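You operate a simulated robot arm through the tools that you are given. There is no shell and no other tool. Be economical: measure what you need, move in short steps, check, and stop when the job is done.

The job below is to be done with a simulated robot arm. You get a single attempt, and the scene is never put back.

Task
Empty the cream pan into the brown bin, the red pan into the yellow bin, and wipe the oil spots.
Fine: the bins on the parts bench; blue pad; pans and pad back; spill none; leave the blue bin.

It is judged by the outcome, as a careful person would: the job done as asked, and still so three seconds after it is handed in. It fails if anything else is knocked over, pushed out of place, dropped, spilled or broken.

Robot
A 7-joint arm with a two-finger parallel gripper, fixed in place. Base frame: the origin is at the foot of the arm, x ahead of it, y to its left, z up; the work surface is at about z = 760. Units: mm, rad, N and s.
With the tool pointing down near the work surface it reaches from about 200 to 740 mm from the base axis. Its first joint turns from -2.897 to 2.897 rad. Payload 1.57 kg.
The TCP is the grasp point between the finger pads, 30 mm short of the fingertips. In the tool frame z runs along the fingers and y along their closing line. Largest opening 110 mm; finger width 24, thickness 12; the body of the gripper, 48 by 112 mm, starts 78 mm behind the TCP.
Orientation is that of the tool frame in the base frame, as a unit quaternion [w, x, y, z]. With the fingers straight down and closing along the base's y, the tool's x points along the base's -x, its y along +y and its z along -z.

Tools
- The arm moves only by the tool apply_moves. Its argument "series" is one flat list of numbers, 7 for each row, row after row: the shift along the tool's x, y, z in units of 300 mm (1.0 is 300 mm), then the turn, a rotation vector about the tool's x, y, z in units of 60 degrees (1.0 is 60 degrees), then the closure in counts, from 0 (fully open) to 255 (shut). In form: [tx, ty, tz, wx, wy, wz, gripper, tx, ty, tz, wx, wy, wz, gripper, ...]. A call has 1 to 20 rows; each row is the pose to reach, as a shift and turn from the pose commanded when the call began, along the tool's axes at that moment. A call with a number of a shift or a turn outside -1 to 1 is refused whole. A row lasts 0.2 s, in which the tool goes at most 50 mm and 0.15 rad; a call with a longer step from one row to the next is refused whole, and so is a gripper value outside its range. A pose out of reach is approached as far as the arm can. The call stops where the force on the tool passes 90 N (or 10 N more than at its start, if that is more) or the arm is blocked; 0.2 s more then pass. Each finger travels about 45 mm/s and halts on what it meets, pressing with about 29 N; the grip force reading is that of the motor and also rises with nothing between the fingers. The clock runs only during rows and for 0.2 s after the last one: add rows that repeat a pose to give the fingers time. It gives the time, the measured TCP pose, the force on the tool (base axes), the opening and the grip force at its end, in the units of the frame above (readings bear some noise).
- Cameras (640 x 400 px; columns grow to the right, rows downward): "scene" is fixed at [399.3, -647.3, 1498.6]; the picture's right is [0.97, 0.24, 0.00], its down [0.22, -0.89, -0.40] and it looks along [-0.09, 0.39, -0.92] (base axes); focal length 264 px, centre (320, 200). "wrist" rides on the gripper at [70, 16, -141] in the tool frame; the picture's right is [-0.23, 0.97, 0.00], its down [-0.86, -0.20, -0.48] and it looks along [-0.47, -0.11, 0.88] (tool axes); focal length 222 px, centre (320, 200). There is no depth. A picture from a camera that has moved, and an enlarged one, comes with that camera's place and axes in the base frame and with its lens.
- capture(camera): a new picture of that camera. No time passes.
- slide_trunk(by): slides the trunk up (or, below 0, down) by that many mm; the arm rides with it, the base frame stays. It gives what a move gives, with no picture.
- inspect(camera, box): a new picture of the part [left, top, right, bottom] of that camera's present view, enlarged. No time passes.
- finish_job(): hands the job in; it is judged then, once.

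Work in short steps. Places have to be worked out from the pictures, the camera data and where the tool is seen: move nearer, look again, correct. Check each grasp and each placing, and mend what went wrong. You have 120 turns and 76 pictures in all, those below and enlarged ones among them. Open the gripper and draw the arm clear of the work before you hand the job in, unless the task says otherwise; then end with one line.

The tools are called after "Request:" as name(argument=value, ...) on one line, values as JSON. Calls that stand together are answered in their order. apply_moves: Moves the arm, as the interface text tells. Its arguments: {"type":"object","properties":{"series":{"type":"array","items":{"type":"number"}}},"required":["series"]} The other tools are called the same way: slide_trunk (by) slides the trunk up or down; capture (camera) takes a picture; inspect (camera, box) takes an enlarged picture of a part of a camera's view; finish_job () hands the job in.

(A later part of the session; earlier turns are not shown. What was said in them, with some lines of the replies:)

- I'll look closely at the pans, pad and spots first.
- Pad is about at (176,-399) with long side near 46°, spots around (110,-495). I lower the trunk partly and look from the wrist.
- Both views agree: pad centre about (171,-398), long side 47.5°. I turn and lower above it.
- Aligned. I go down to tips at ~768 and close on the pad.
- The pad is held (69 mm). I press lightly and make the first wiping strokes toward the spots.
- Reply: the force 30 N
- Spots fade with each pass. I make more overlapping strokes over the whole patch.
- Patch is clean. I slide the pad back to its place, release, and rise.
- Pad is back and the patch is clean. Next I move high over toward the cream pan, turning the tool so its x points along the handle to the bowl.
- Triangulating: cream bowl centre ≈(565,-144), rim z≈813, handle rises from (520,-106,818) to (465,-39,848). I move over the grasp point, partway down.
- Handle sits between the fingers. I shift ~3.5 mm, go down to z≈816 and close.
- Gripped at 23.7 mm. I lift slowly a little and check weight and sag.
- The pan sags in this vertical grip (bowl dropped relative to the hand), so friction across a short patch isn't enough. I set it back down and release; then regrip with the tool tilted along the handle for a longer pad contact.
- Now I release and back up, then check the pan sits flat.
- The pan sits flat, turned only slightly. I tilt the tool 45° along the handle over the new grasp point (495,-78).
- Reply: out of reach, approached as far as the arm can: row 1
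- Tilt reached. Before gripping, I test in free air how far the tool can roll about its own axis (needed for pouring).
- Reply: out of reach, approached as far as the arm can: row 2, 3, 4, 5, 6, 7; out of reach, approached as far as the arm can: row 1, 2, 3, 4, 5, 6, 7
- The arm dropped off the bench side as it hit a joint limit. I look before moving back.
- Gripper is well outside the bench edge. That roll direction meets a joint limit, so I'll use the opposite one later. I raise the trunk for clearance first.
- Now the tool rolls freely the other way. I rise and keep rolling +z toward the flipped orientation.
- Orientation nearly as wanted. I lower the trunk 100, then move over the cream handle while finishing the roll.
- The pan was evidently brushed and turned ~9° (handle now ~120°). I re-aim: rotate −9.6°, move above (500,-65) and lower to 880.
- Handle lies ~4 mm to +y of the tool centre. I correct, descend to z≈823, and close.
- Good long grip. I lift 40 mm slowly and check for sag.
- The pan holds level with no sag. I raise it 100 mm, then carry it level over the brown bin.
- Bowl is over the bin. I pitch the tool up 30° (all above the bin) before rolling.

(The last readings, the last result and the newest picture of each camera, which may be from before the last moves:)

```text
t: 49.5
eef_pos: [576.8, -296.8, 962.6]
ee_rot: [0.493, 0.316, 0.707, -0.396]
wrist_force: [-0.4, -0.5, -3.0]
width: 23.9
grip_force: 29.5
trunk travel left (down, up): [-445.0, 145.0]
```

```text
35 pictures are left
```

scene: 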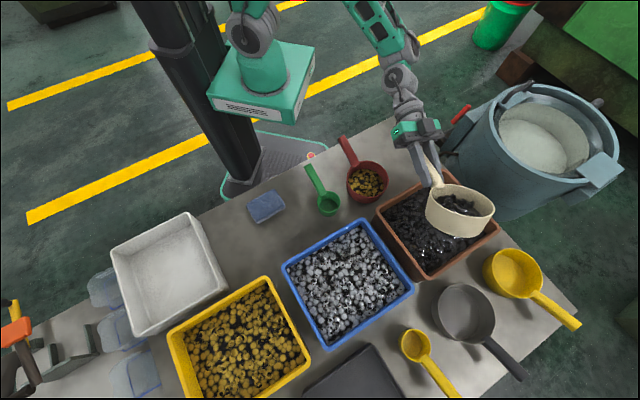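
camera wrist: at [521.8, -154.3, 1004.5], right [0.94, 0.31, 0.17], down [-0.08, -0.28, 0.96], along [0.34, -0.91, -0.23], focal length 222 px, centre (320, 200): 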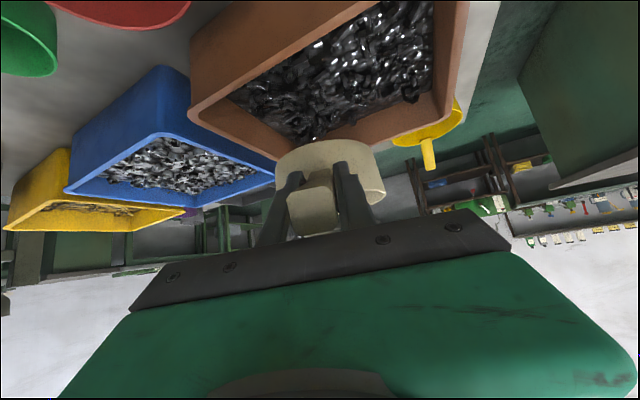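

Pan stays in hand; joints fine. I continue the roll, shifting ~20 mm to keep the stream over the bin centre.

Request:
apply_moves(series=[0.004, -0.016, 0, 0, 0, -0.13, 255, 0.008, -0.032, 0, 0, 0, -0.26, 255, 0.012, -0.048, 0, 0, 0, -0.39, 255, 0.017, -0.065, 0, 0, 0, -0.52, 255, 0.017, -0.065, 0, 0, 0, -0.65, 255, 0.017, -0.065, 0, 0, 0, -0.78, 255])

Request:
capture(camera="scene")

```text
t: 50.9
eef_pos: [559.1, -305.0, 962.8]
ee_rot: [0.295, 0.008, 0.775, -0.558]
wrist_force: [0.1, 0.0, -2.7]
width: 23.8
grip_force: 28.9
trunk travel left (down, up): [-445.0, 145.0]
```

```text
34 pictures are left
```

scene: 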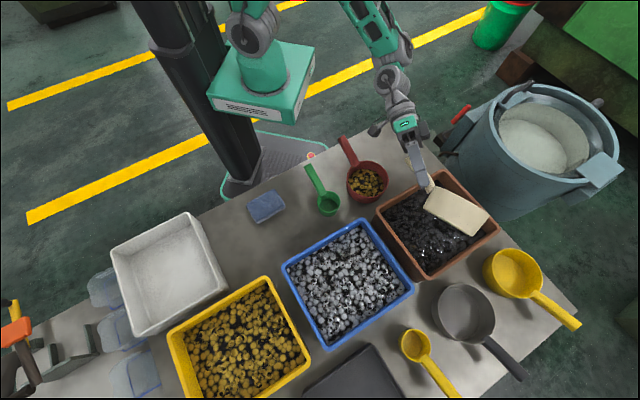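

Request:
apply_moves(series=[0, 0, 0, 0, 0, -0.1, 255, 0, 0, 0, 0, 0, -0.2, 255, 0, 0, 0, 0, 0, -0.3, 255, 0, 0, 0, 0, 0, -0.4, 255, 0, 0, 0, 0, 0, -0.5, 255, 0, 0, 0, 0, 0, -0.6, 255, 0, 0, 0, 0, 0, -0.6, 255])

Request:
inspect(camera="scene", box=[360, 130, 540, 290])

```text
t: 52.5
eef_pos: [558.5, -305.3, 964.4]
ee_rot: [0.107, -0.232, 0.739, -0.624]
wrist_force: [-0.6, -0.5, -2.4]
width: 23.9
grip_force: 29.1
trunk travel left (down, up): [-445.0, 145.0]
```

```text
2.50 times, centred on (450, 210) of scene
camera zoom: at [399.3, -647.3, 1498.6], right [0.97, 0.24, 0.0], down [0.22, -0.89, -0.4], along [-0.09, 0.39, -0.92], focal length 660 px, centre (-5, 175)
```

zoom: 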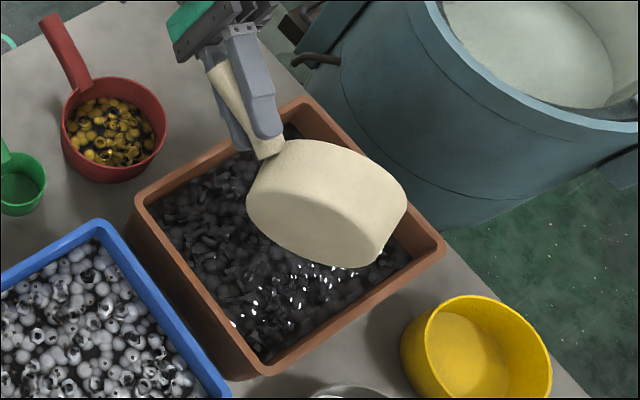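

Roll ~97°; parts should be sliding. I continue to ~150°, rising 25 mm.

Request:
apply_moves(series=[0.003, -0.02, -0.004, 0, 0, -0.11, 255, 0.006, -0.04, -0.008, 0, 0, -0.22, 255, 0.009, -0.06, -0.013, 0, 0, -0.33, 255, 0.011, -0.081, -0.017, 0, 0, -0.44, 255, 0.011, -0.081, -0.017, 0, 0, -0.55, 255, 0.011, -0.081, -0.017, 0, 0, -0.66, 255, 0.011, -0.081, -0.017, 0, 0, -0.77, 255, 0.011, -0.081, -0.017, 0, 0, -0.88, 255, 0.011, -0.081, -0.017, 0, 0, -0.88, 255])

Request:
inspect(camera="scene", box=[360, 130, 540, 290])

Request:
capture(camera="wrist")

```text
t: 54.5
eef_pos: [558.9, -305.1, 988.1]
ee_rot: [0.18, 0.536, -0.559, 0.606]
wrist_force: [0.6, 0.1, -1.9]
width: 23.8
grip_force: 28.9
trunk travel left (down, up): [-445.0, 145.0]
```

```text
2.50 times, centred on (450, 210) of scene
camera zoom: at [399.3, -647.3, 1498.6], right [0.97, 0.24, 0.0], down [0.22, -0.89, -0.4], along [-0.09, 0.39, -0.92], focal length 660 px, centre (-5, 175)
```

zoom: 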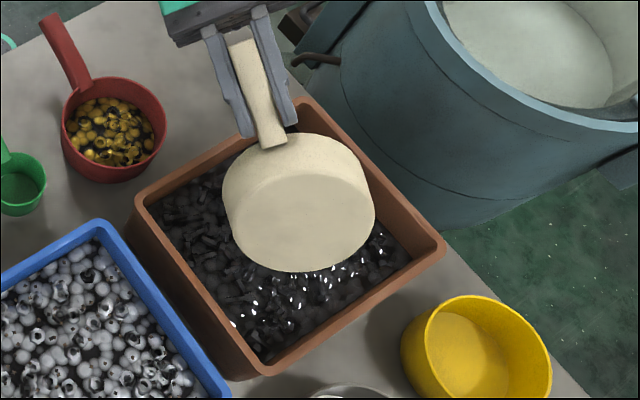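

```text
31 pictures are left
camera wrist: at [456.8, -214.0, 1068.5], right [-0.71, -0.21, -0.67], down [0.26, 0.8, -0.54], along [0.65, -0.55, -0.52], focal length 222 px, centre (320, 200)
```

wrist: 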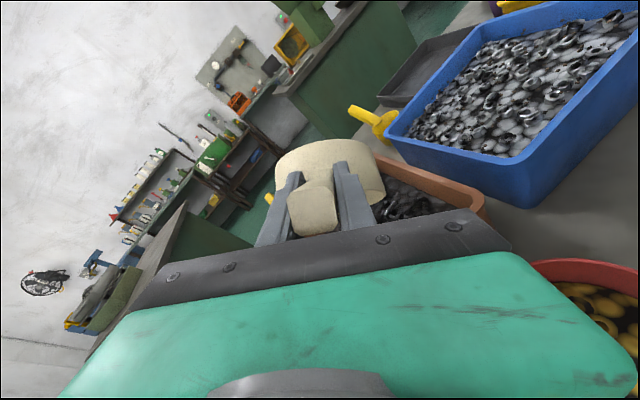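

Weight dropped and the pan is inverted. I roll back upright over the bin in steps.

Request:
apply_moves(series=[0, 0, 0, 0, 0, 0.14, 255, 0, 0, 0, 0, 0, 0, 255, 0, 0, 0, 0, 0, 0.14, 255, 0, 0, 0, 0, 0, 0.28, 255, 0, 0, 0, 0, 0, 0.42, 255, 0, 0, 0, 0, 0, 0.56, 255, 0, 0, 0, 0, 0, 0.7, 255, 0, 0, 0, 0, 0, 0.84, 255, 0, 0, 0, 0, 0, 0.98, 255])

Request:
apply_moves(series=[0, 0, 0, 0, 0, 0.14, 255, 0, 0, 0, 0, 0, 0.28, 255, 0, 0, 0, 0, 0, 0.42, 255, 0, 0, 0, 0, 0, 0.56, 255, 0, 0, 0, 0, 0, 0.7, 255, 0, 0, 0, 0, 0, 0.84, 255, 0, 0, 0, 0, 0, 0.98, 255])

Request:
apply_moves(series=[0, 0, 0, 0, 0, 0.14, 255, 0, 0, 0, 0, 0, 0.28, 255, 0, 0, 0, 0, 0, 0.42, 255, 0, 0, 0, 0, 0, 0.54, 255])

Request:
apply_moves(series=[0, 0, 0, 0, 0.1, 0, 255, 0, 0, 0, 0, 0.2, 0, 255, 0, 0, 0, 0, 0.3, 0, 255, 0, 0, 0, 0, 0.4, 0, 255, 0, 0, 0, 0, 0.5, 0, 255])

Request:
inspect(camera="scene", box=[360, 130, 540, 290])

```text
t: 56.5
eef_pos: [559.2, -305.8, 988.3]
ee_rot: [0.142, -0.19, 0.751, -0.617]
wrist_force: [0.5, 1.1, -1.4]
width: 23.5
grip_force: 29.0
trunk travel left (down, up): [-445.0, 145.0]
```

```text
t: 58.1
eef_pos: [558.5, -304.9, 988.6]
ee_rot: [0.426, 0.203, 0.747, -0.467]
wrist_force: [-0.9, 0.9, -1.6]
width: 23.5
grip_force: 28.7
trunk travel left (down, up): [-445.0, 145.0]
```

```text
t: 59.1
eef_pos: [558.5, -305.3, 988.0]
ee_rot: [0.54, 0.403, 0.661, -0.33]
wrist_force: [-0.3, -0.9, -1.7]
width: 23.9
grip_force: 28.8
trunk travel left (down, up): [-445.0, 145.0]
```

```text
t: 60.3
eef_pos: [558.2, -305.3, 987.8]
ee_rot: [0.348, 0.474, 0.78, -0.215]
wrist_force: [-0.5, -0.7, -2.0]
width: 23.6
grip_force: 29.2
trunk travel left (down, up): [-445.0, 145.0]
```

```text
2.50 times, centred on (450, 210) of scene
camera zoom: at [399.3, -647.3, 1498.6], right [0.97, 0.24, 0.0], down [0.22, -0.89, -0.4], along [-0.09, 0.39, -0.92], focal length 660 px, centre (-5, 175)
```

zoom: 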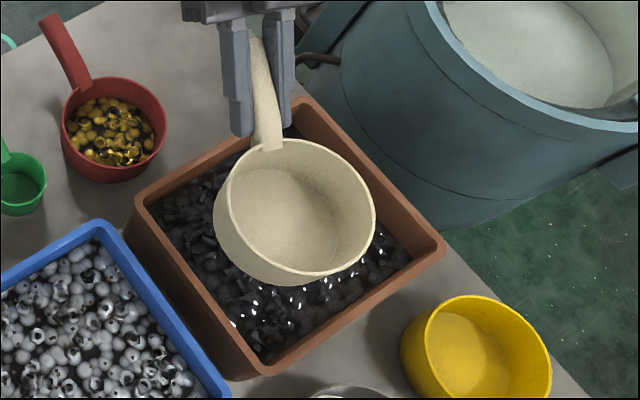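

Cream pan is empty. I carry it back, turning +19° to its original heading, to above its place.

Request:
apply_moves(series=[0.084, 0.024, -0.074, -0.034, 0, -0.03, 255, 0.167, 0.048, -0.149, -0.069, 0, -0.061, 255, 0.25, 0.072, -0.223, -0.103, 0, -0.091, 255, 0.334, 0.095, -0.298, -0.138, 0, -0.122, 255, 0.418, 0.119, -0.372, -0.172, 0, -0.152, 255, 0.501, 0.143, -0.447, -0.207, -0.001, -0.183, 255, 0.585, 0.167, -0.521, -0.241, -0.001, -0.213, 255, 0.585, 0.167, -0.521, -0.241, -0.001, -0.213, 255])

```text
t: 62.1
eef_pos: [495.9, -74.5, 960.7]
ee_rot: [0.381, 0.338, 0.847, -0.154]
wrist_force: [0.2, 0.1, -0.8]
width: 23.7
grip_force: 28.4
trunk travel left (down, up): [-445.0, 145.0]
```

Request:
apply_moves(series=[0.08, 0, 0.07, 0, 0, 0, 255, 0.16, 0, 0.141, 0, 0, 0, 255, 0.24, 0, 0.212, 0, 0, 0, 255, 0.314, 0, 0.278, 0, 0, 0, 255, 0.314, 0, 0.278, 0, 0, 0, 255])

Request:
inspect(camera="scene", box=[290, 100, 450, 220])

```text
t: 63.3
eef_pos: [495.5, -74.1, 834.1]
ee_rot: [0.381, 0.337, 0.847, -0.154]
wrist_force: [0.0, 0.8, -2.2]
width: 23.8
grip_force: 29.3
trunk travel left (down, up): [-445.0, 145.0]
```

```text
3.33 times, centred on (370, 160) of scene
camera zoom: at [399.3, -647.3, 1498.6], right [0.97, 0.24, 0.0], down [0.22, -0.89, -0.4], along [-0.09, 0.39, -0.92], focal length 880 px, centre (153, 333)
```

zoom: 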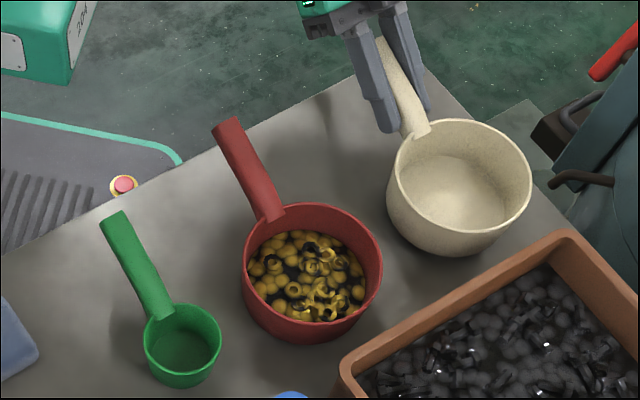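

About 10 mm above its place; heading still ~3.5° short. I correct that and lower to contact.

Request:
apply_moves(series=[0.01, -0.01, 0.009, -0.022, 0, -0.019, 255, 0.02, -0.02, 0.018, -0.0436, 0, -0.0387, 255, 0.025, -0.02, 0.022, -0.0436, 0, -0.0387, 255, 0.025, -0.02, 0.022, -0.0436, 0, -0.0387, 255])

Request:
inspect(camera="scene", box=[290, 100, 450, 220])

```text
t: 64.3
eef_pos: [490.8, -78.9, 825.3]
ee_rot: [0.385, 0.311, 0.857, -0.141]
wrist_force: [-0.8, -0.3, -2.0]
width: 23.6
grip_force: 28.4
trunk travel left (down, up): [-445.0, 145.0]
```

```text
3.33 times, centred on (370, 160) of scene
camera zoom: at [399.3, -647.3, 1498.6], right [0.97, 0.24, 0.0], down [0.22, -0.89, -0.4], along [-0.09, 0.39, -0.92], focal length 880 px, centre (153, 333)
```

zoom: 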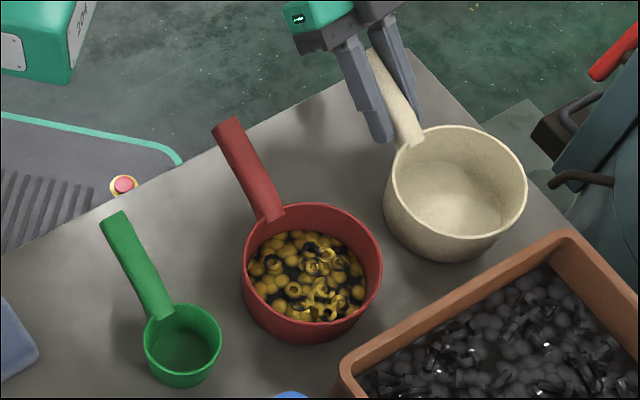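

Matches the original picture. I lower the last 2 mm, release, and rise vertically.

Request:
apply_moves(series=[0.007, 0, 0.006, 0, 0, 0, 255, 0.007, 0, 0.006, 0, 0, 0, 255, 0.007, 0, 0.006, 0, 0, 0, 200, 0.007, 0, 0.006, 0, 0, 0, 160, 0.007, 0, 0.006, 0, 0, 0, 116, 0.007, 0, 0.006, 0, 0, 0, 116, -0.06, 0, -0.053, 0, 0, 0, 116, -0.15, 0, -0.133, 0, 0, 0, 116, -0.25, 0, -0.221, 0, 0, 0, 116, -0.35, 0, -0.309, 0, 0, 0, 116])

Request:
inspect(camera="scene", box=[290, 100, 450, 220])

```text
t: 66.5
eef_pos: [492.3, -79.3, 965.0]
ee_rot: [0.384, 0.311, 0.858, -0.142]
wrist_force: [-0.4, 0.7, -0.2]
width: 59.9
grip_force: 0.0
trunk travel left (down, up): [-445.0, 145.0]
```

```text
3.33 times, centred on (370, 160) of scene
camera zoom: at [399.3, -647.3, 1498.6], right [0.97, 0.24, 0.0], down [0.22, -0.89, -0.4], along [-0.09, 0.39, -0.92], focal length 880 px, centre (153, 333)
```

zoom: 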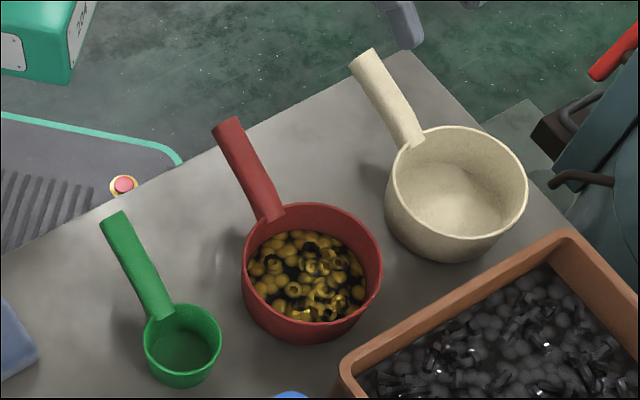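

Cream pan is back. The red pan is the same shape: grasp point ≈(382,-188,823), heading −44°. I move above it.

Request:
apply_moves(series=[0.02, -0.1, 0.007, 0.009, 0, 0.008, 116, 0.045, -0.2, 0.015, 0.017, 0, 0.015, 116, 0.07, -0.3, 0.025, 0.026, 0, 0.023, 116, 0.095, -0.4, 0.035, 0.035, 0, 0.031, 116, 0.121, -0.513, 0.044, 0.0436, 0, 0.0387, 116])

Request:
inspect(camera="scene", box=[290, 80, 450, 220])

Request:
capture(camera="wrist")

```text
t: 67.7
eef_pos: [381.9, -187.4, 929.3]
ee_rot: [0.381, 0.337, 0.847, -0.153]
wrist_force: [0.6, 0.2, 0.1]
width: 59.8
grip_force: 0.1
trunk travel left (down, up): [-445.0, 145.0]
```

```text
2.86 times, centred on (370, 150) of scene
camera zoom: at [399.3, -647.3, 1498.6], right [0.97, 0.24, 0.0], down [0.22, -0.89, -0.4], along [-0.09, 0.39, -0.92], focal length 754 px, centre (177, 343)
```

zoom: 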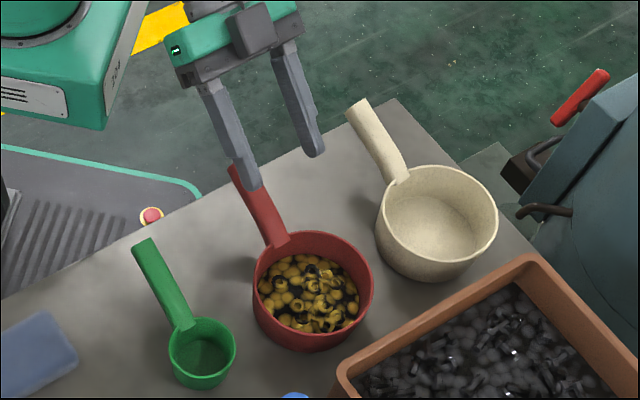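

```text
25 pictures are left
camera wrist: at [283.1, -71.2, 971.5], right [0.78, 0.6, 0.17], down [0.02, -0.29, 0.96], along [0.63, -0.74, -0.23], focal length 222 px, centre (320, 200)
```

wrist: 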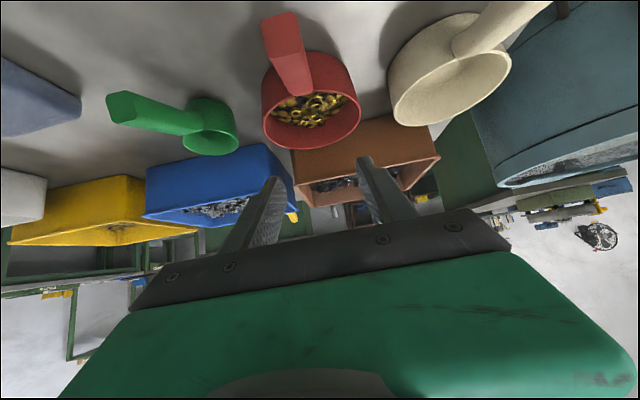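

Centred within ~2 mm in the wrist view. I descend to 823.5 and close.

Request:
apply_moves(series=[0.07, 0, 0.062, 0, 0, 0, 116, 0.14, 0, 0.124, 0, 0, 0, 116, 0.21, 0, 0.186, 0, 0, 0, 116, 0.264, 0, 0.2345, 0, 0, 0, 116, 0.264, 0, 0.2345, 0, 0, 0, 160, 0.264, 0, 0.2345, 0, 0, 0, 200, 0.264, 0, 0.2345, 0, 0, 0, 255, 0.264, 0, 0.2345, 0, 0, 0, 255, 0.264, 0, 0.2345, 0, 0, 0, 255, 0.264, 0, 0.2345, 0, 0, 0, 255])

Request:
inspect(camera="scene", box=[290, 100, 450, 220])

```text
t: 69.9
eef_pos: [381.9, -188.7, 822.4]
ee_rot: [0.381, 0.336, 0.848, -0.153]
wrist_force: [-0.3, 0.5, -2.0]
width: 23.7
grip_force: 29.1
trunk travel left (down, up): [-445.0, 145.0]
```

```text
3.33 times, centred on (370, 160) of scene
camera zoom: at [399.3, -647.3, 1498.6], right [0.97, 0.24, 0.0], down [0.22, -0.89, -0.4], along [-0.09, 0.39, -0.92], focal length 880 px, centre (153, 333)
```

zoom: 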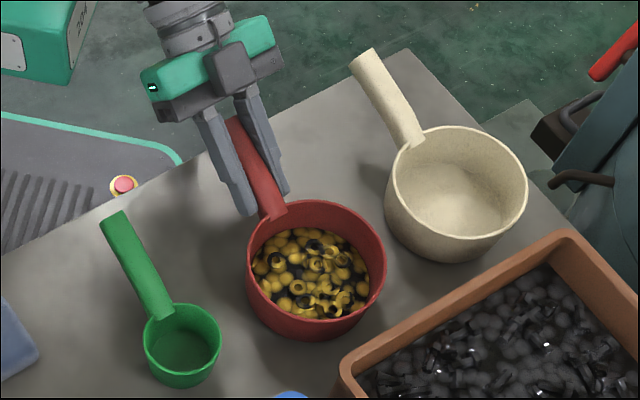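

Gripped. I lift straight up to ~985 gently.

Request:
apply_moves(series=[-0.02, 0, -0.018, 0, 0, 0, 255, -0.06, 0, -0.053, 0, 0, 0, 255, -0.12, 0, -0.106, 0, 0, 0, 255, -0.19, 0, -0.168, 0, 0, 0, 255, -0.26, 0, -0.23, 0, 0, 0, 255, -0.33, 0, -0.292, 0, 0, 0, 255, -0.38, 0, -0.336, 0, 0, 0, 255, -0.407, 0, -0.36, 0, 0, 0, 255])

Request:
inspect(camera="scene", box=[270, 60, 430, 200])

```text
t: 71.7
eef_pos: [382.1, -188.8, 986.1]
ee_rot: [0.38, 0.337, 0.847, -0.154]
wrist_force: [-0.3, 0.5, -2.7]
width: 23.7
grip_force: 29.4
trunk travel left (down, up): [-445.0, 145.0]
```

```text
2.86 times, centred on (350, 130) of scene
camera zoom: at [399.3, -647.3, 1498.6], right [0.97, 0.24, 0.0], down [0.22, -0.89, -0.4], along [-0.09, 0.39, -0.92], focal length 754 px, centre (234, 400)
```

zoom: 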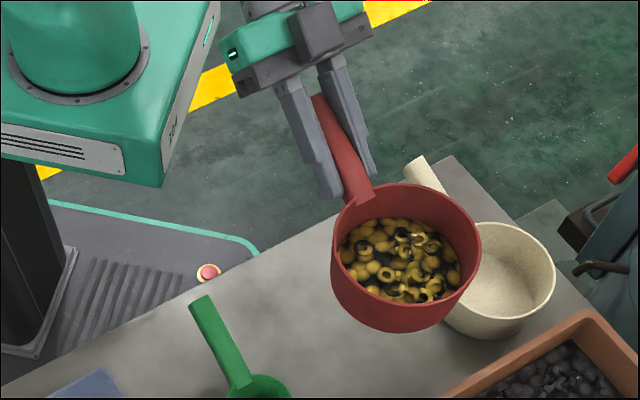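

Stable. I carry it toward the yellow bin in two halves, turning gradually.

Request:
apply_moves(series=[-0.02, -0.054, 0.023, 0.014, 0, 0.013, 255, -0.056, -0.15, 0.064, 0.039, 0, 0.035, 255, -0.097, -0.258, 0.111, 0.067, 0, 0.06, 255, -0.138, -0.367, 0.158, 0.096, 0, 0.085, 255, -0.179, -0.476, 0.204, 0.124, 0, 0.11, 255, -0.219, -0.585, 0.251, 0.152, 0, 0.135, 255, -0.255, -0.68, 0.292, 0.177, 0, 0.157, 255])

Request:
apply_moves(series=[-0.05, -0.079, 0.057, 0.025, 0, 0.022, 255, -0.107, -0.17, 0.122, 0.053, 0, 0.047, 255, -0.165, -0.26, 0.187, 0.081, 0, 0.072, 255, -0.222, -0.35, 0.252, 0.11, 0, 0.097, 255, -0.28, -0.441, 0.317, 0.138, 0, 0.122, 255, -0.33, -0.52, 0.374, 0.163, 0, 0.144, 255, -0.358, -0.565, 0.407, 0.177, 0, 0.157, 255])

Request:
capture(camera="scene")

```text
t: 73.3
eef_pos: [325.8, -417.7, 984.9]
ee_rot: [0.359, 0.439, 0.799, -0.2]
wrist_force: [0.2, 0.0, -3.4]
width: 23.9
grip_force: 29.0
trunk travel left (down, up): [-445.0, 145.0]
```

```text
t: 74.9
eef_pos: [271.5, -646.7, 985.6]
ee_rot: [0.332, 0.535, 0.738, -0.242]
wrist_force: [-0.4, -0.3, -2.0]
width: 23.9
grip_force: 29.2
trunk travel left (down, up): [-445.0, 145.0]
```

```text
22 pictures are left
```

scene: 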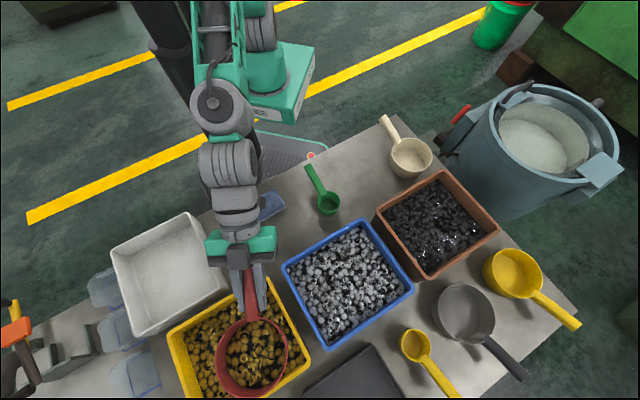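

Bowl is above the yellow bin as computed. I pitch up 30° while lowering 20 mm, then begin the roll in the + direction.

Request:
apply_moves(series=[0.01, 0, 0.009, 0, -0.1, 0, 255, 0.02, 0, 0.018, 0, -0.2, 0, 255, 0.03, 0, 0.027, 0, -0.3, 0, 255, 0.04, 0, 0.036, 0, -0.4, 0, 255, 0.05, 0, 0.044, 0, -0.5, 0, 255])

Request:
apply_moves(series=[0, 0, 0, 0, 0, 0.12, 255, 0, 0, 0, 0, 0, 0.24, 255])

Request:
capture(camera="scene")

```text
t: 76.1
eef_pos: [270.4, -644.3, 966.6]
ee_rot: [0.512, 0.454, 0.627, -0.372]
wrist_force: [0.1, 0.2, -3.2]
width: 23.7
grip_force: 28.4
trunk travel left (down, up): [-445.0, 145.0]
```

```text
t: 76.7
eef_pos: [270.3, -644.7, 965.9]
ee_rot: [0.555, 0.529, 0.565, -0.305]
wrist_force: [0.1, 0.8, -3.2]
width: 23.8
grip_force: 29.3
trunk travel left (down, up): [-445.0, 145.0]
```

```text
21 pictures are left
```

scene: 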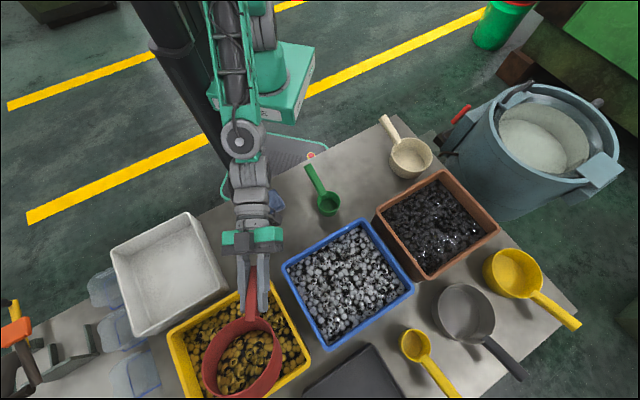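

Request:
apply_moves(series=[0, 0, 0, 0, 0, 0.13, 255, 0, 0, 0, 0, 0, 0.26, 255, 0, 0, 0, 0, 0, 0.39, 255, 0, 0, 0, 0, 0, 0.52, 255, 0, 0, 0, 0, 0, 0.65, 255, 0, 0, 0, 0, 0, 0.78, 255])

Request:
inspect(camera="scene", box=[150, 200, 350, 400])

```text
t: 78.1
eef_pos: [270.4, -645.3, 966.3]
ee_rot: [0.631, 0.71, 0.308, -0.059]
wrist_force: [-0.7, 0.5, -3.0]
width: 23.4
grip_force: 28.7
trunk travel left (down, up): [-445.0, 145.0]
```

```text
2.00 times, centred on (250, 300) of scene
camera zoom: at [399.3, -647.3, 1498.6], right [0.97, 0.24, 0.0], down [0.22, -0.89, -0.4], along [-0.09, 0.39, -0.92], focal length 528 px, centre (460, 0)
```

zoom: 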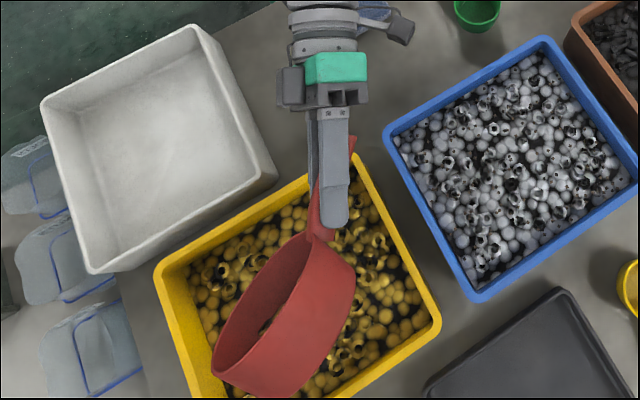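

Bowl is centred over the bin. I continue the roll.

Request:
apply_moves(series=[0, 0, 0, 0, 0, 0.1, 255, 0, 0, 0, 0, 0, 0.2, 255, 0, 0, 0, 0, 0, 0.3, 255, 0, 0, 0, 0, 0, 0.4, 255, 0, 0, 0, 0, 0, 0.5, 255, 0, 0, 0, 0, 0, 0.6, 255, 0, 0, 0, 0, 0, 0.6, 255])

Request:
inspect(camera="scene", box=[150, 200, 350, 400])

```text
t: 79.7
eef_pos: [270.3, -645.4, 966.3]
ee_rot: [0.618, 0.77, 0.074, 0.139]
wrist_force: [0.1, -0.4, -1.8]
width: 23.5
grip_force: 28.8
trunk travel left (down, up): [-445.0, 145.0]
```

```text
2.00 times, centred on (250, 300) of scene
camera zoom: at [399.3, -647.3, 1498.6], right [0.97, 0.24, 0.0], down [0.22, -0.89, -0.4], along [-0.09, 0.39, -0.92], focal length 528 px, centre (460, 0)
```

zoom: 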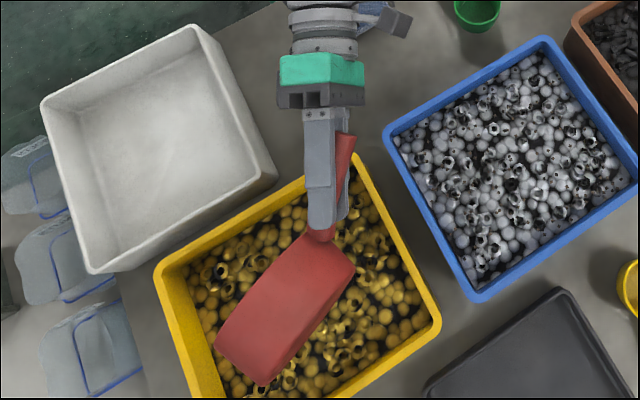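

Most parts have gone (force down). I roll on to ~150°, rising 25 mm.

Request:
apply_moves(series=[0.002, 0.02, -0.004, 0, 0, 0.11, 255, 0.005, 0.04, -0.008, 0, 0, 0.22, 255, 0.008, 0.06, -0.012, 0, 0, 0.33, 255, 0.01, 0.081, -0.016, 0, 0, 0.44, 255])

Request:
apply_moves(series=[0, 0, 0, 0, 0, 0.11, 255, 0, 0, 0, 0, 0, 0.22, 255, 0, 0, 0, 0, 0, 0.33, 255, 0, 0, 0, 0, 0, 0.44, 255, 0, 0, 0, 0, 0, 0.3, 255, 0, 0, 0, 0, 0, 0.44, 255, 0, 0, 0, 0, 0, 0.44, 255])

Request:
inspect(camera="scene", box=[150, 200, 350, 400])

```text
t: 80.7
eef_pos: [270.1, -645.6, 991.5]
ee_rot: [0.569, 0.767, -0.105, 0.275]
wrist_force: [0.2, -1.0, -2.4]
width: 23.8
grip_force: 29.0
trunk travel left (down, up): [-445.0, 145.0]
```

```text
t: 82.3
eef_pos: [270.4, -645.7, 990.7]
ee_rot: [0.492, 0.723, -0.276, 0.399]
wrist_force: [-0.4, 0.8, -2.4]
width: 23.8
grip_force: 29.5
trunk travel left (down, up): [-445.0, 145.0]
```

```text
2.00 times, centred on (250, 300) of scene
camera zoom: at [399.3, -647.3, 1498.6], right [0.97, 0.24, 0.0], down [0.22, -0.89, -0.4], along [-0.09, 0.39, -0.92], focal length 528 px, centre (460, 0)
```

zoom: 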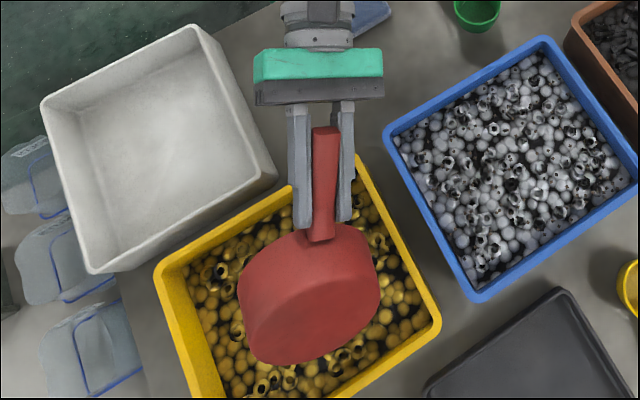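

Inverted over the bin. I roll back to upright and level.

Request:
apply_moves(series=[0, 0, 0, 0, 0, -0.14, 255, 0, 0, 0, 0, 0, -0.28, 255, 0, 0, 0, 0, 0, -0.42, 255, 0, 0, 0, 0, 0, -0.56, 255, 0, 0, 0, 0, 0, -0.7, 255, 0, 0, 0, 0, 0, -0.84, 255, 0, 0, 0, 0, 0, -0.98, 255])

Request:
apply_moves(series=[0, 0, 0, 0, 0, -0.14, 255, 0, 0, 0, 0, 0, -0.28, 255, 0, 0, 0, 0, 0, -0.42, 255, 0, 0, 0, 0, 0, -0.56, 255, 0, 0, 0, 0, 0, -0.7, 255, 0, 0, 0, 0, 0, -0.84, 255, 0, 0, 0, 0, 0, -0.98, 255])

Request:
apply_moves(series=[0, 0, 0, 0, 0, -0.14, 255, 0, 0, 0, 0, 0, -0.28, 255, 0, 0, 0, 0, 0, -0.42, 255, 0, 0, 0, 0, 0, -0.54, 255])

Request:
apply_moves(series=[0, 0, 0, 0, 0.1, 0, 255, 0, 0, 0, 0, 0.2, 0, 255, 0, 0, 0, 0, 0.3, 0, 255, 0, 0, 0, 0, 0.4, 0, 255, 0, 0, 0, 0, 0.5, 0, 255])

Request:
capture(camera="scene")

```text
t: 83.9
eef_pos: [271.4, -645.2, 991.9]
ee_rot: [0.624, 0.766, 0.116, 0.104]
wrist_force: [0.5, 0.6, -2.4]
width: 23.7
grip_force: 29.1
trunk travel left (down, up): [-445.0, 145.0]
```

```text
t: 85.5
eef_pos: [270.9, -645.2, 991.3]
ee_rot: [0.595, 0.61, 0.477, -0.216]
wrist_force: [0.4, -0.2, -2.4]
width: 23.5
grip_force: 29.1
trunk travel left (down, up): [-445.0, 145.0]
```

```text
t: 86.5
eef_pos: [270.8, -645.7, 991.9]
ee_rot: [0.512, 0.452, 0.629, -0.372]
wrist_force: [0.6, 0.1, -3.0]
width: 23.5
grip_force: 29.0
trunk travel left (down, up): [-445.0, 145.0]
```

```text
t: 87.7
eef_pos: [269.5, -645.4, 991.5]
ee_rot: [0.331, 0.535, 0.739, -0.242]
wrist_force: [0.1, 0.2, -3.1]
width: 23.8
grip_force: 29.1
trunk travel left (down, up): [-445.0, 145.0]
```

```text
17 pictures are left
```

scene: 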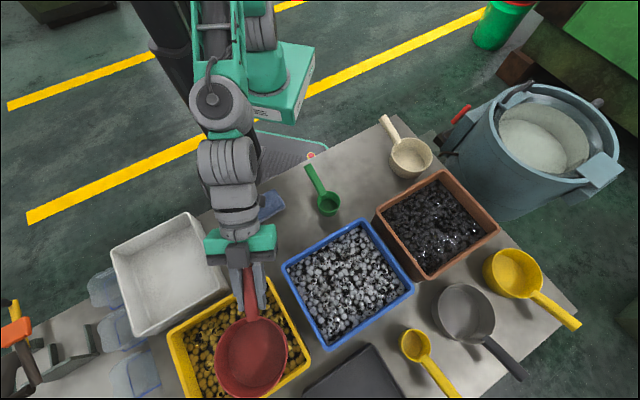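

Red pan is empty. I carry it back to above its place along the reverse path.

Request:
apply_moves(series=[0.044, 0.041, -0.05, -0.018, 0, -0.016, 255, 0.114, 0.107, -0.129, -0.046, 0, -0.041, 255, 0.185, 0.173, -0.209, -0.074, 0, -0.066, 255, 0.255, 0.24, -0.289, -0.102, 0, -0.091, 255, 0.326, 0.306, -0.368, -0.131, 0, -0.116, 255, 0.387, 0.363, -0.438, -0.155, 0, -0.138, 255, 0.44, 0.413, -0.498, -0.1765, 0, -0.157, 255])

Request:
apply_moves(series=[0.05, 0.079, -0.057, -0.025, 0, -0.022, 255, 0.108, 0.17, -0.123, -0.053, 0, -0.047, 255, 0.165, 0.26, -0.188, -0.081, 0, -0.072, 255, 0.223, 0.351, -0.254, -0.11, 0, -0.097, 255, 0.281, 0.441, -0.319, -0.138, 0, -0.122, 255, 0.331, 0.52, -0.376, -0.163, 0, -0.144, 255, 0.36, 0.566, -0.409, -0.1765, 0, -0.157, 255, 0.36, 0.566, -0.409, -0.1765, 0, -0.157, 255])

```text
t: 89.3
eef_pos: [324.5, -417.2, 990.0]
ee_rot: [0.359, 0.44, 0.798, -0.201]
wrist_force: [-0.2, 0.0, -1.7]
width: 23.7
grip_force: 29.1
trunk travel left (down, up): [-445.0, 145.0]
```

```text
t: 91.1
eef_pos: [382.6, -187.8, 990.4]
ee_rot: [0.381, 0.337, 0.847, -0.153]
wrist_force: [0.8, -0.4, -2.6]
width: 23.6
grip_force: 28.7
trunk travel left (down, up): [-445.0, 145.0]
```

Request:
apply_moves(series=[0.08, 0, 0.071, 0, 0, 0, 255, 0.16, 0, 0.142, 0, 0, 0, 255, 0.24, 0, 0.212, 0, 0, 0, 255, 0.32, 0, 0.283, 0, 0, 0, 255, 0.37, 0, 0.327, 0, 0, 0, 255, 0.402, 0, 0.356, 0, 0, 0, 255, 0.402, 0, 0.356, 0, 0, 0, 255])

Request:
inspect(camera="scene", box=[290, 100, 450, 220])

```text
t: 92.7
eef_pos: [382.7, -187.2, 830.0]
ee_rot: [0.381, 0.338, 0.847, -0.154]
wrist_force: [-0.3, 0.7, -2.3]
width: 24.0
grip_force: 29.0
trunk travel left (down, up): [-445.0, 145.0]
```

```text
3.33 times, centred on (370, 160) of scene
camera zoom: at [399.3, -647.3, 1498.6], right [0.97, 0.24, 0.0], down [0.22, -0.89, -0.4], along [-0.09, 0.39, -0.92], focal length 880 px, centre (153, 333)
```

zoom: 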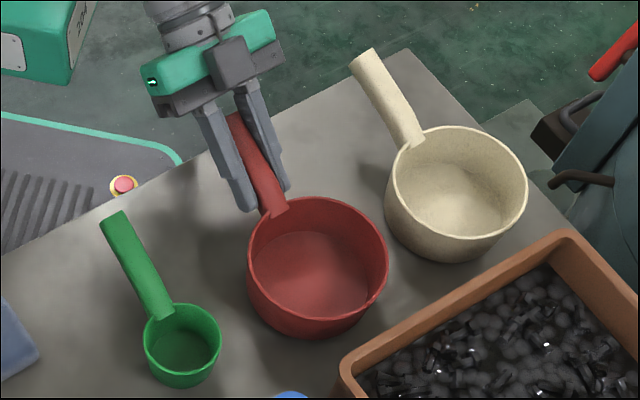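

Nearly exact. I lower the last 8 mm with a small correction, release, and rise.

Request:
apply_moves(series=[0.012, -0.004, 0.007, 0, 0, 0, 255, 0.023, -0.007, 0.0145, 0, 0, 0, 255, 0.023, -0.007, 0.0145, 0, 0, 0, 255, 0.023, -0.007, 0.0145, 0, 0, 0, 200, 0.023, -0.007, 0.0145, 0, 0, 0, 160, 0.023, -0.007, 0.0145, 0, 0, 0, 116, 0.023, -0.007, 0.0145, 0, 0, 0, 116, -0.05, -0.007, -0.05, 0, 0, 0, 116, -0.15, -0.007, -0.139, 0, 0, 0, 116, -0.26, -0.007, -0.236, 0, 0, 0, 116, -0.36, -0.007, -0.325, 0, 0, 0, 116, -0.46, -0.007, -0.413, 0, 0, 0, 116])

Request:
inspect(camera="scene", box=[290, 100, 450, 220])

Request:
capture(camera="scene")

```text
t: 95.3
eef_pos: [379.4, -189.0, 1008.7]
ee_rot: [0.376, 0.337, 0.849, -0.155]
wrist_force: [0.0, -0.8, 0.2]
width: 60.2
grip_force: 0.0
trunk travel left (down, up): [-445.0, 145.0]
```

```text
3.33 times, centred on (370, 160) of scene
camera zoom: at [399.3, -647.3, 1498.6], right [0.97, 0.24, 0.0], down [0.22, -0.89, -0.4], along [-0.09, 0.39, -0.92], focal length 880 px, centre (153, 333)
```

zoom: 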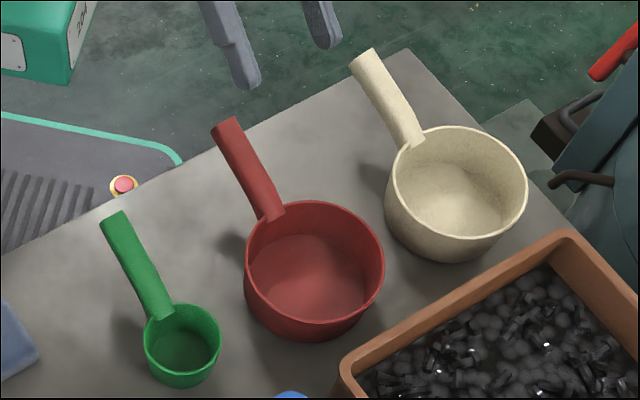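

```text
14 pictures are left
```

scene: 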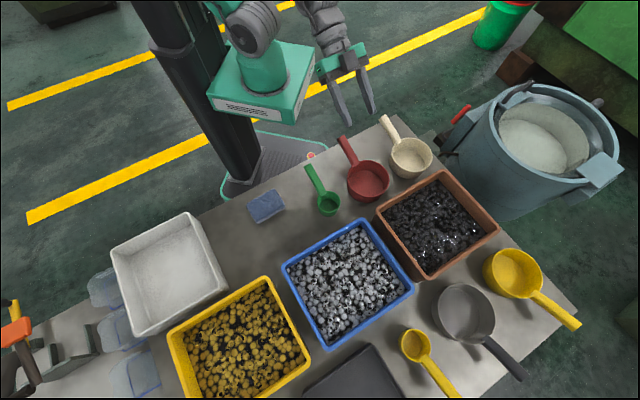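

Both pans are back. I check for stray parts around the bins and residual spots.

Request:
inspect(camera="scene", box=[150, 240, 340, 400])

Request:
inspect(camera="scene", box=[360, 160, 540, 300])

Request:
inspect(camera="scene", box=[200, 170, 330, 260])

```text
2.50 times, centred on (245, 320) of scene
camera zoom: at [399.3, -647.3, 1498.6], right [0.97, 0.24, 0.0], down [0.22, -0.89, -0.4], along [-0.09, 0.39, -0.92], focal length 660 px, centre (508, -100)
```

zoom: 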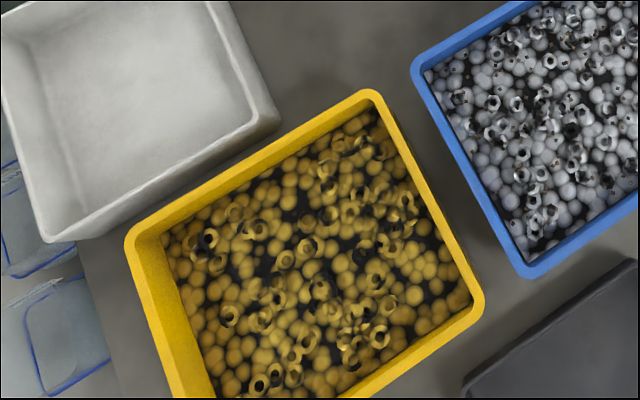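

```text
2.86 times, centred on (450, 230) of scene
camera zoom: at [399.3, -647.3, 1498.6], right [0.97, 0.24, 0.0], down [0.22, -0.89, -0.4], along [-0.09, 0.39, -0.92], focal length 754 px, centre (-51, 114)
```

zoom: 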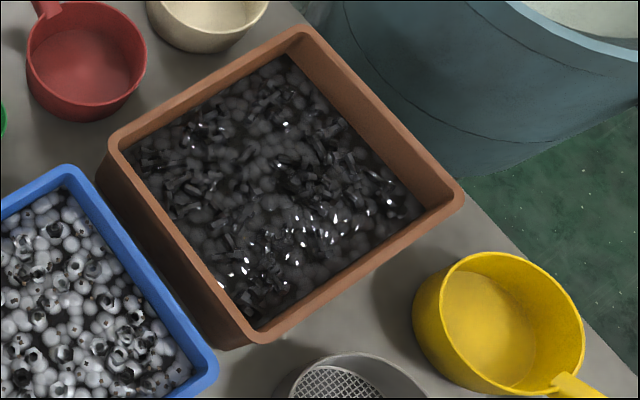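

```text
4.44 times, centred on (265, 215) of scene
camera zoom: at [399.3, -647.3, 1498.6], right [0.97, 0.24, 0.0], down [0.22, -0.89, -0.4], along [-0.09, 0.39, -0.92], focal length 1173 px, centre (564, 133)
```

zoom: 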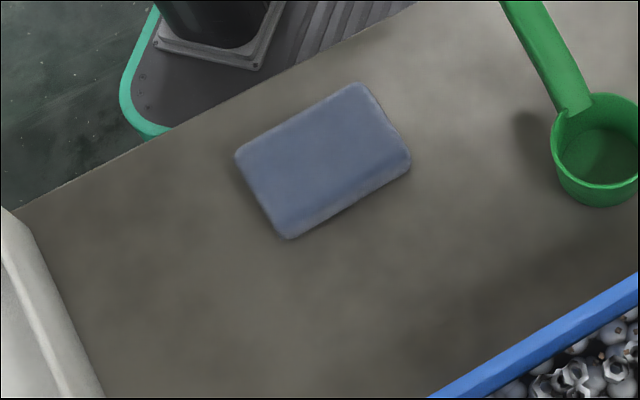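

All clean, no spill. I open the gripper fully and draw the arm clear upward.

Request:
apply_moves(series=[0, 0, 0, 0, 0, 0, 60, 0, 0, 0, 0, 0, 0, 0, 0, 0, 0, 0, 0, 0, 0, 0, 0, 0, 0, 0, 0, 0])

Request:
slide_trunk(by=130)

Request:
finish_job()

```text
t: 96.3
eef_pos: [380.2, -187.5, 1011.6]
ee_rot: [0.377, 0.337, 0.849, -0.155]
wrist_force: [-0.2, 0.4, 0.7]
width: 110.0
grip_force: 0.1
trunk travel left (down, up): [-445.0, 145.0]
```

```text
t: 97.9
eef_pos: [380.2, -186.4, 1143.8]
ee_rot: [0.381, 0.337, 0.847, -0.154]
wrist_force: [0.6, 0.4, -0.6]
width: 110.4
grip_force: 0.2
trunk travel left (down, up): [-575.0, 15.0]
```

```text
The job is handed in.
```

The cream pan is emptied into the brown bin and the red pan into the yellow bin, the oil spots are wiped, nothing was spilled, the blue bin was untouched, and the pans and pad are back within a few mm (the cream pan, nudged mid-job, sits about 4° off its original heading).
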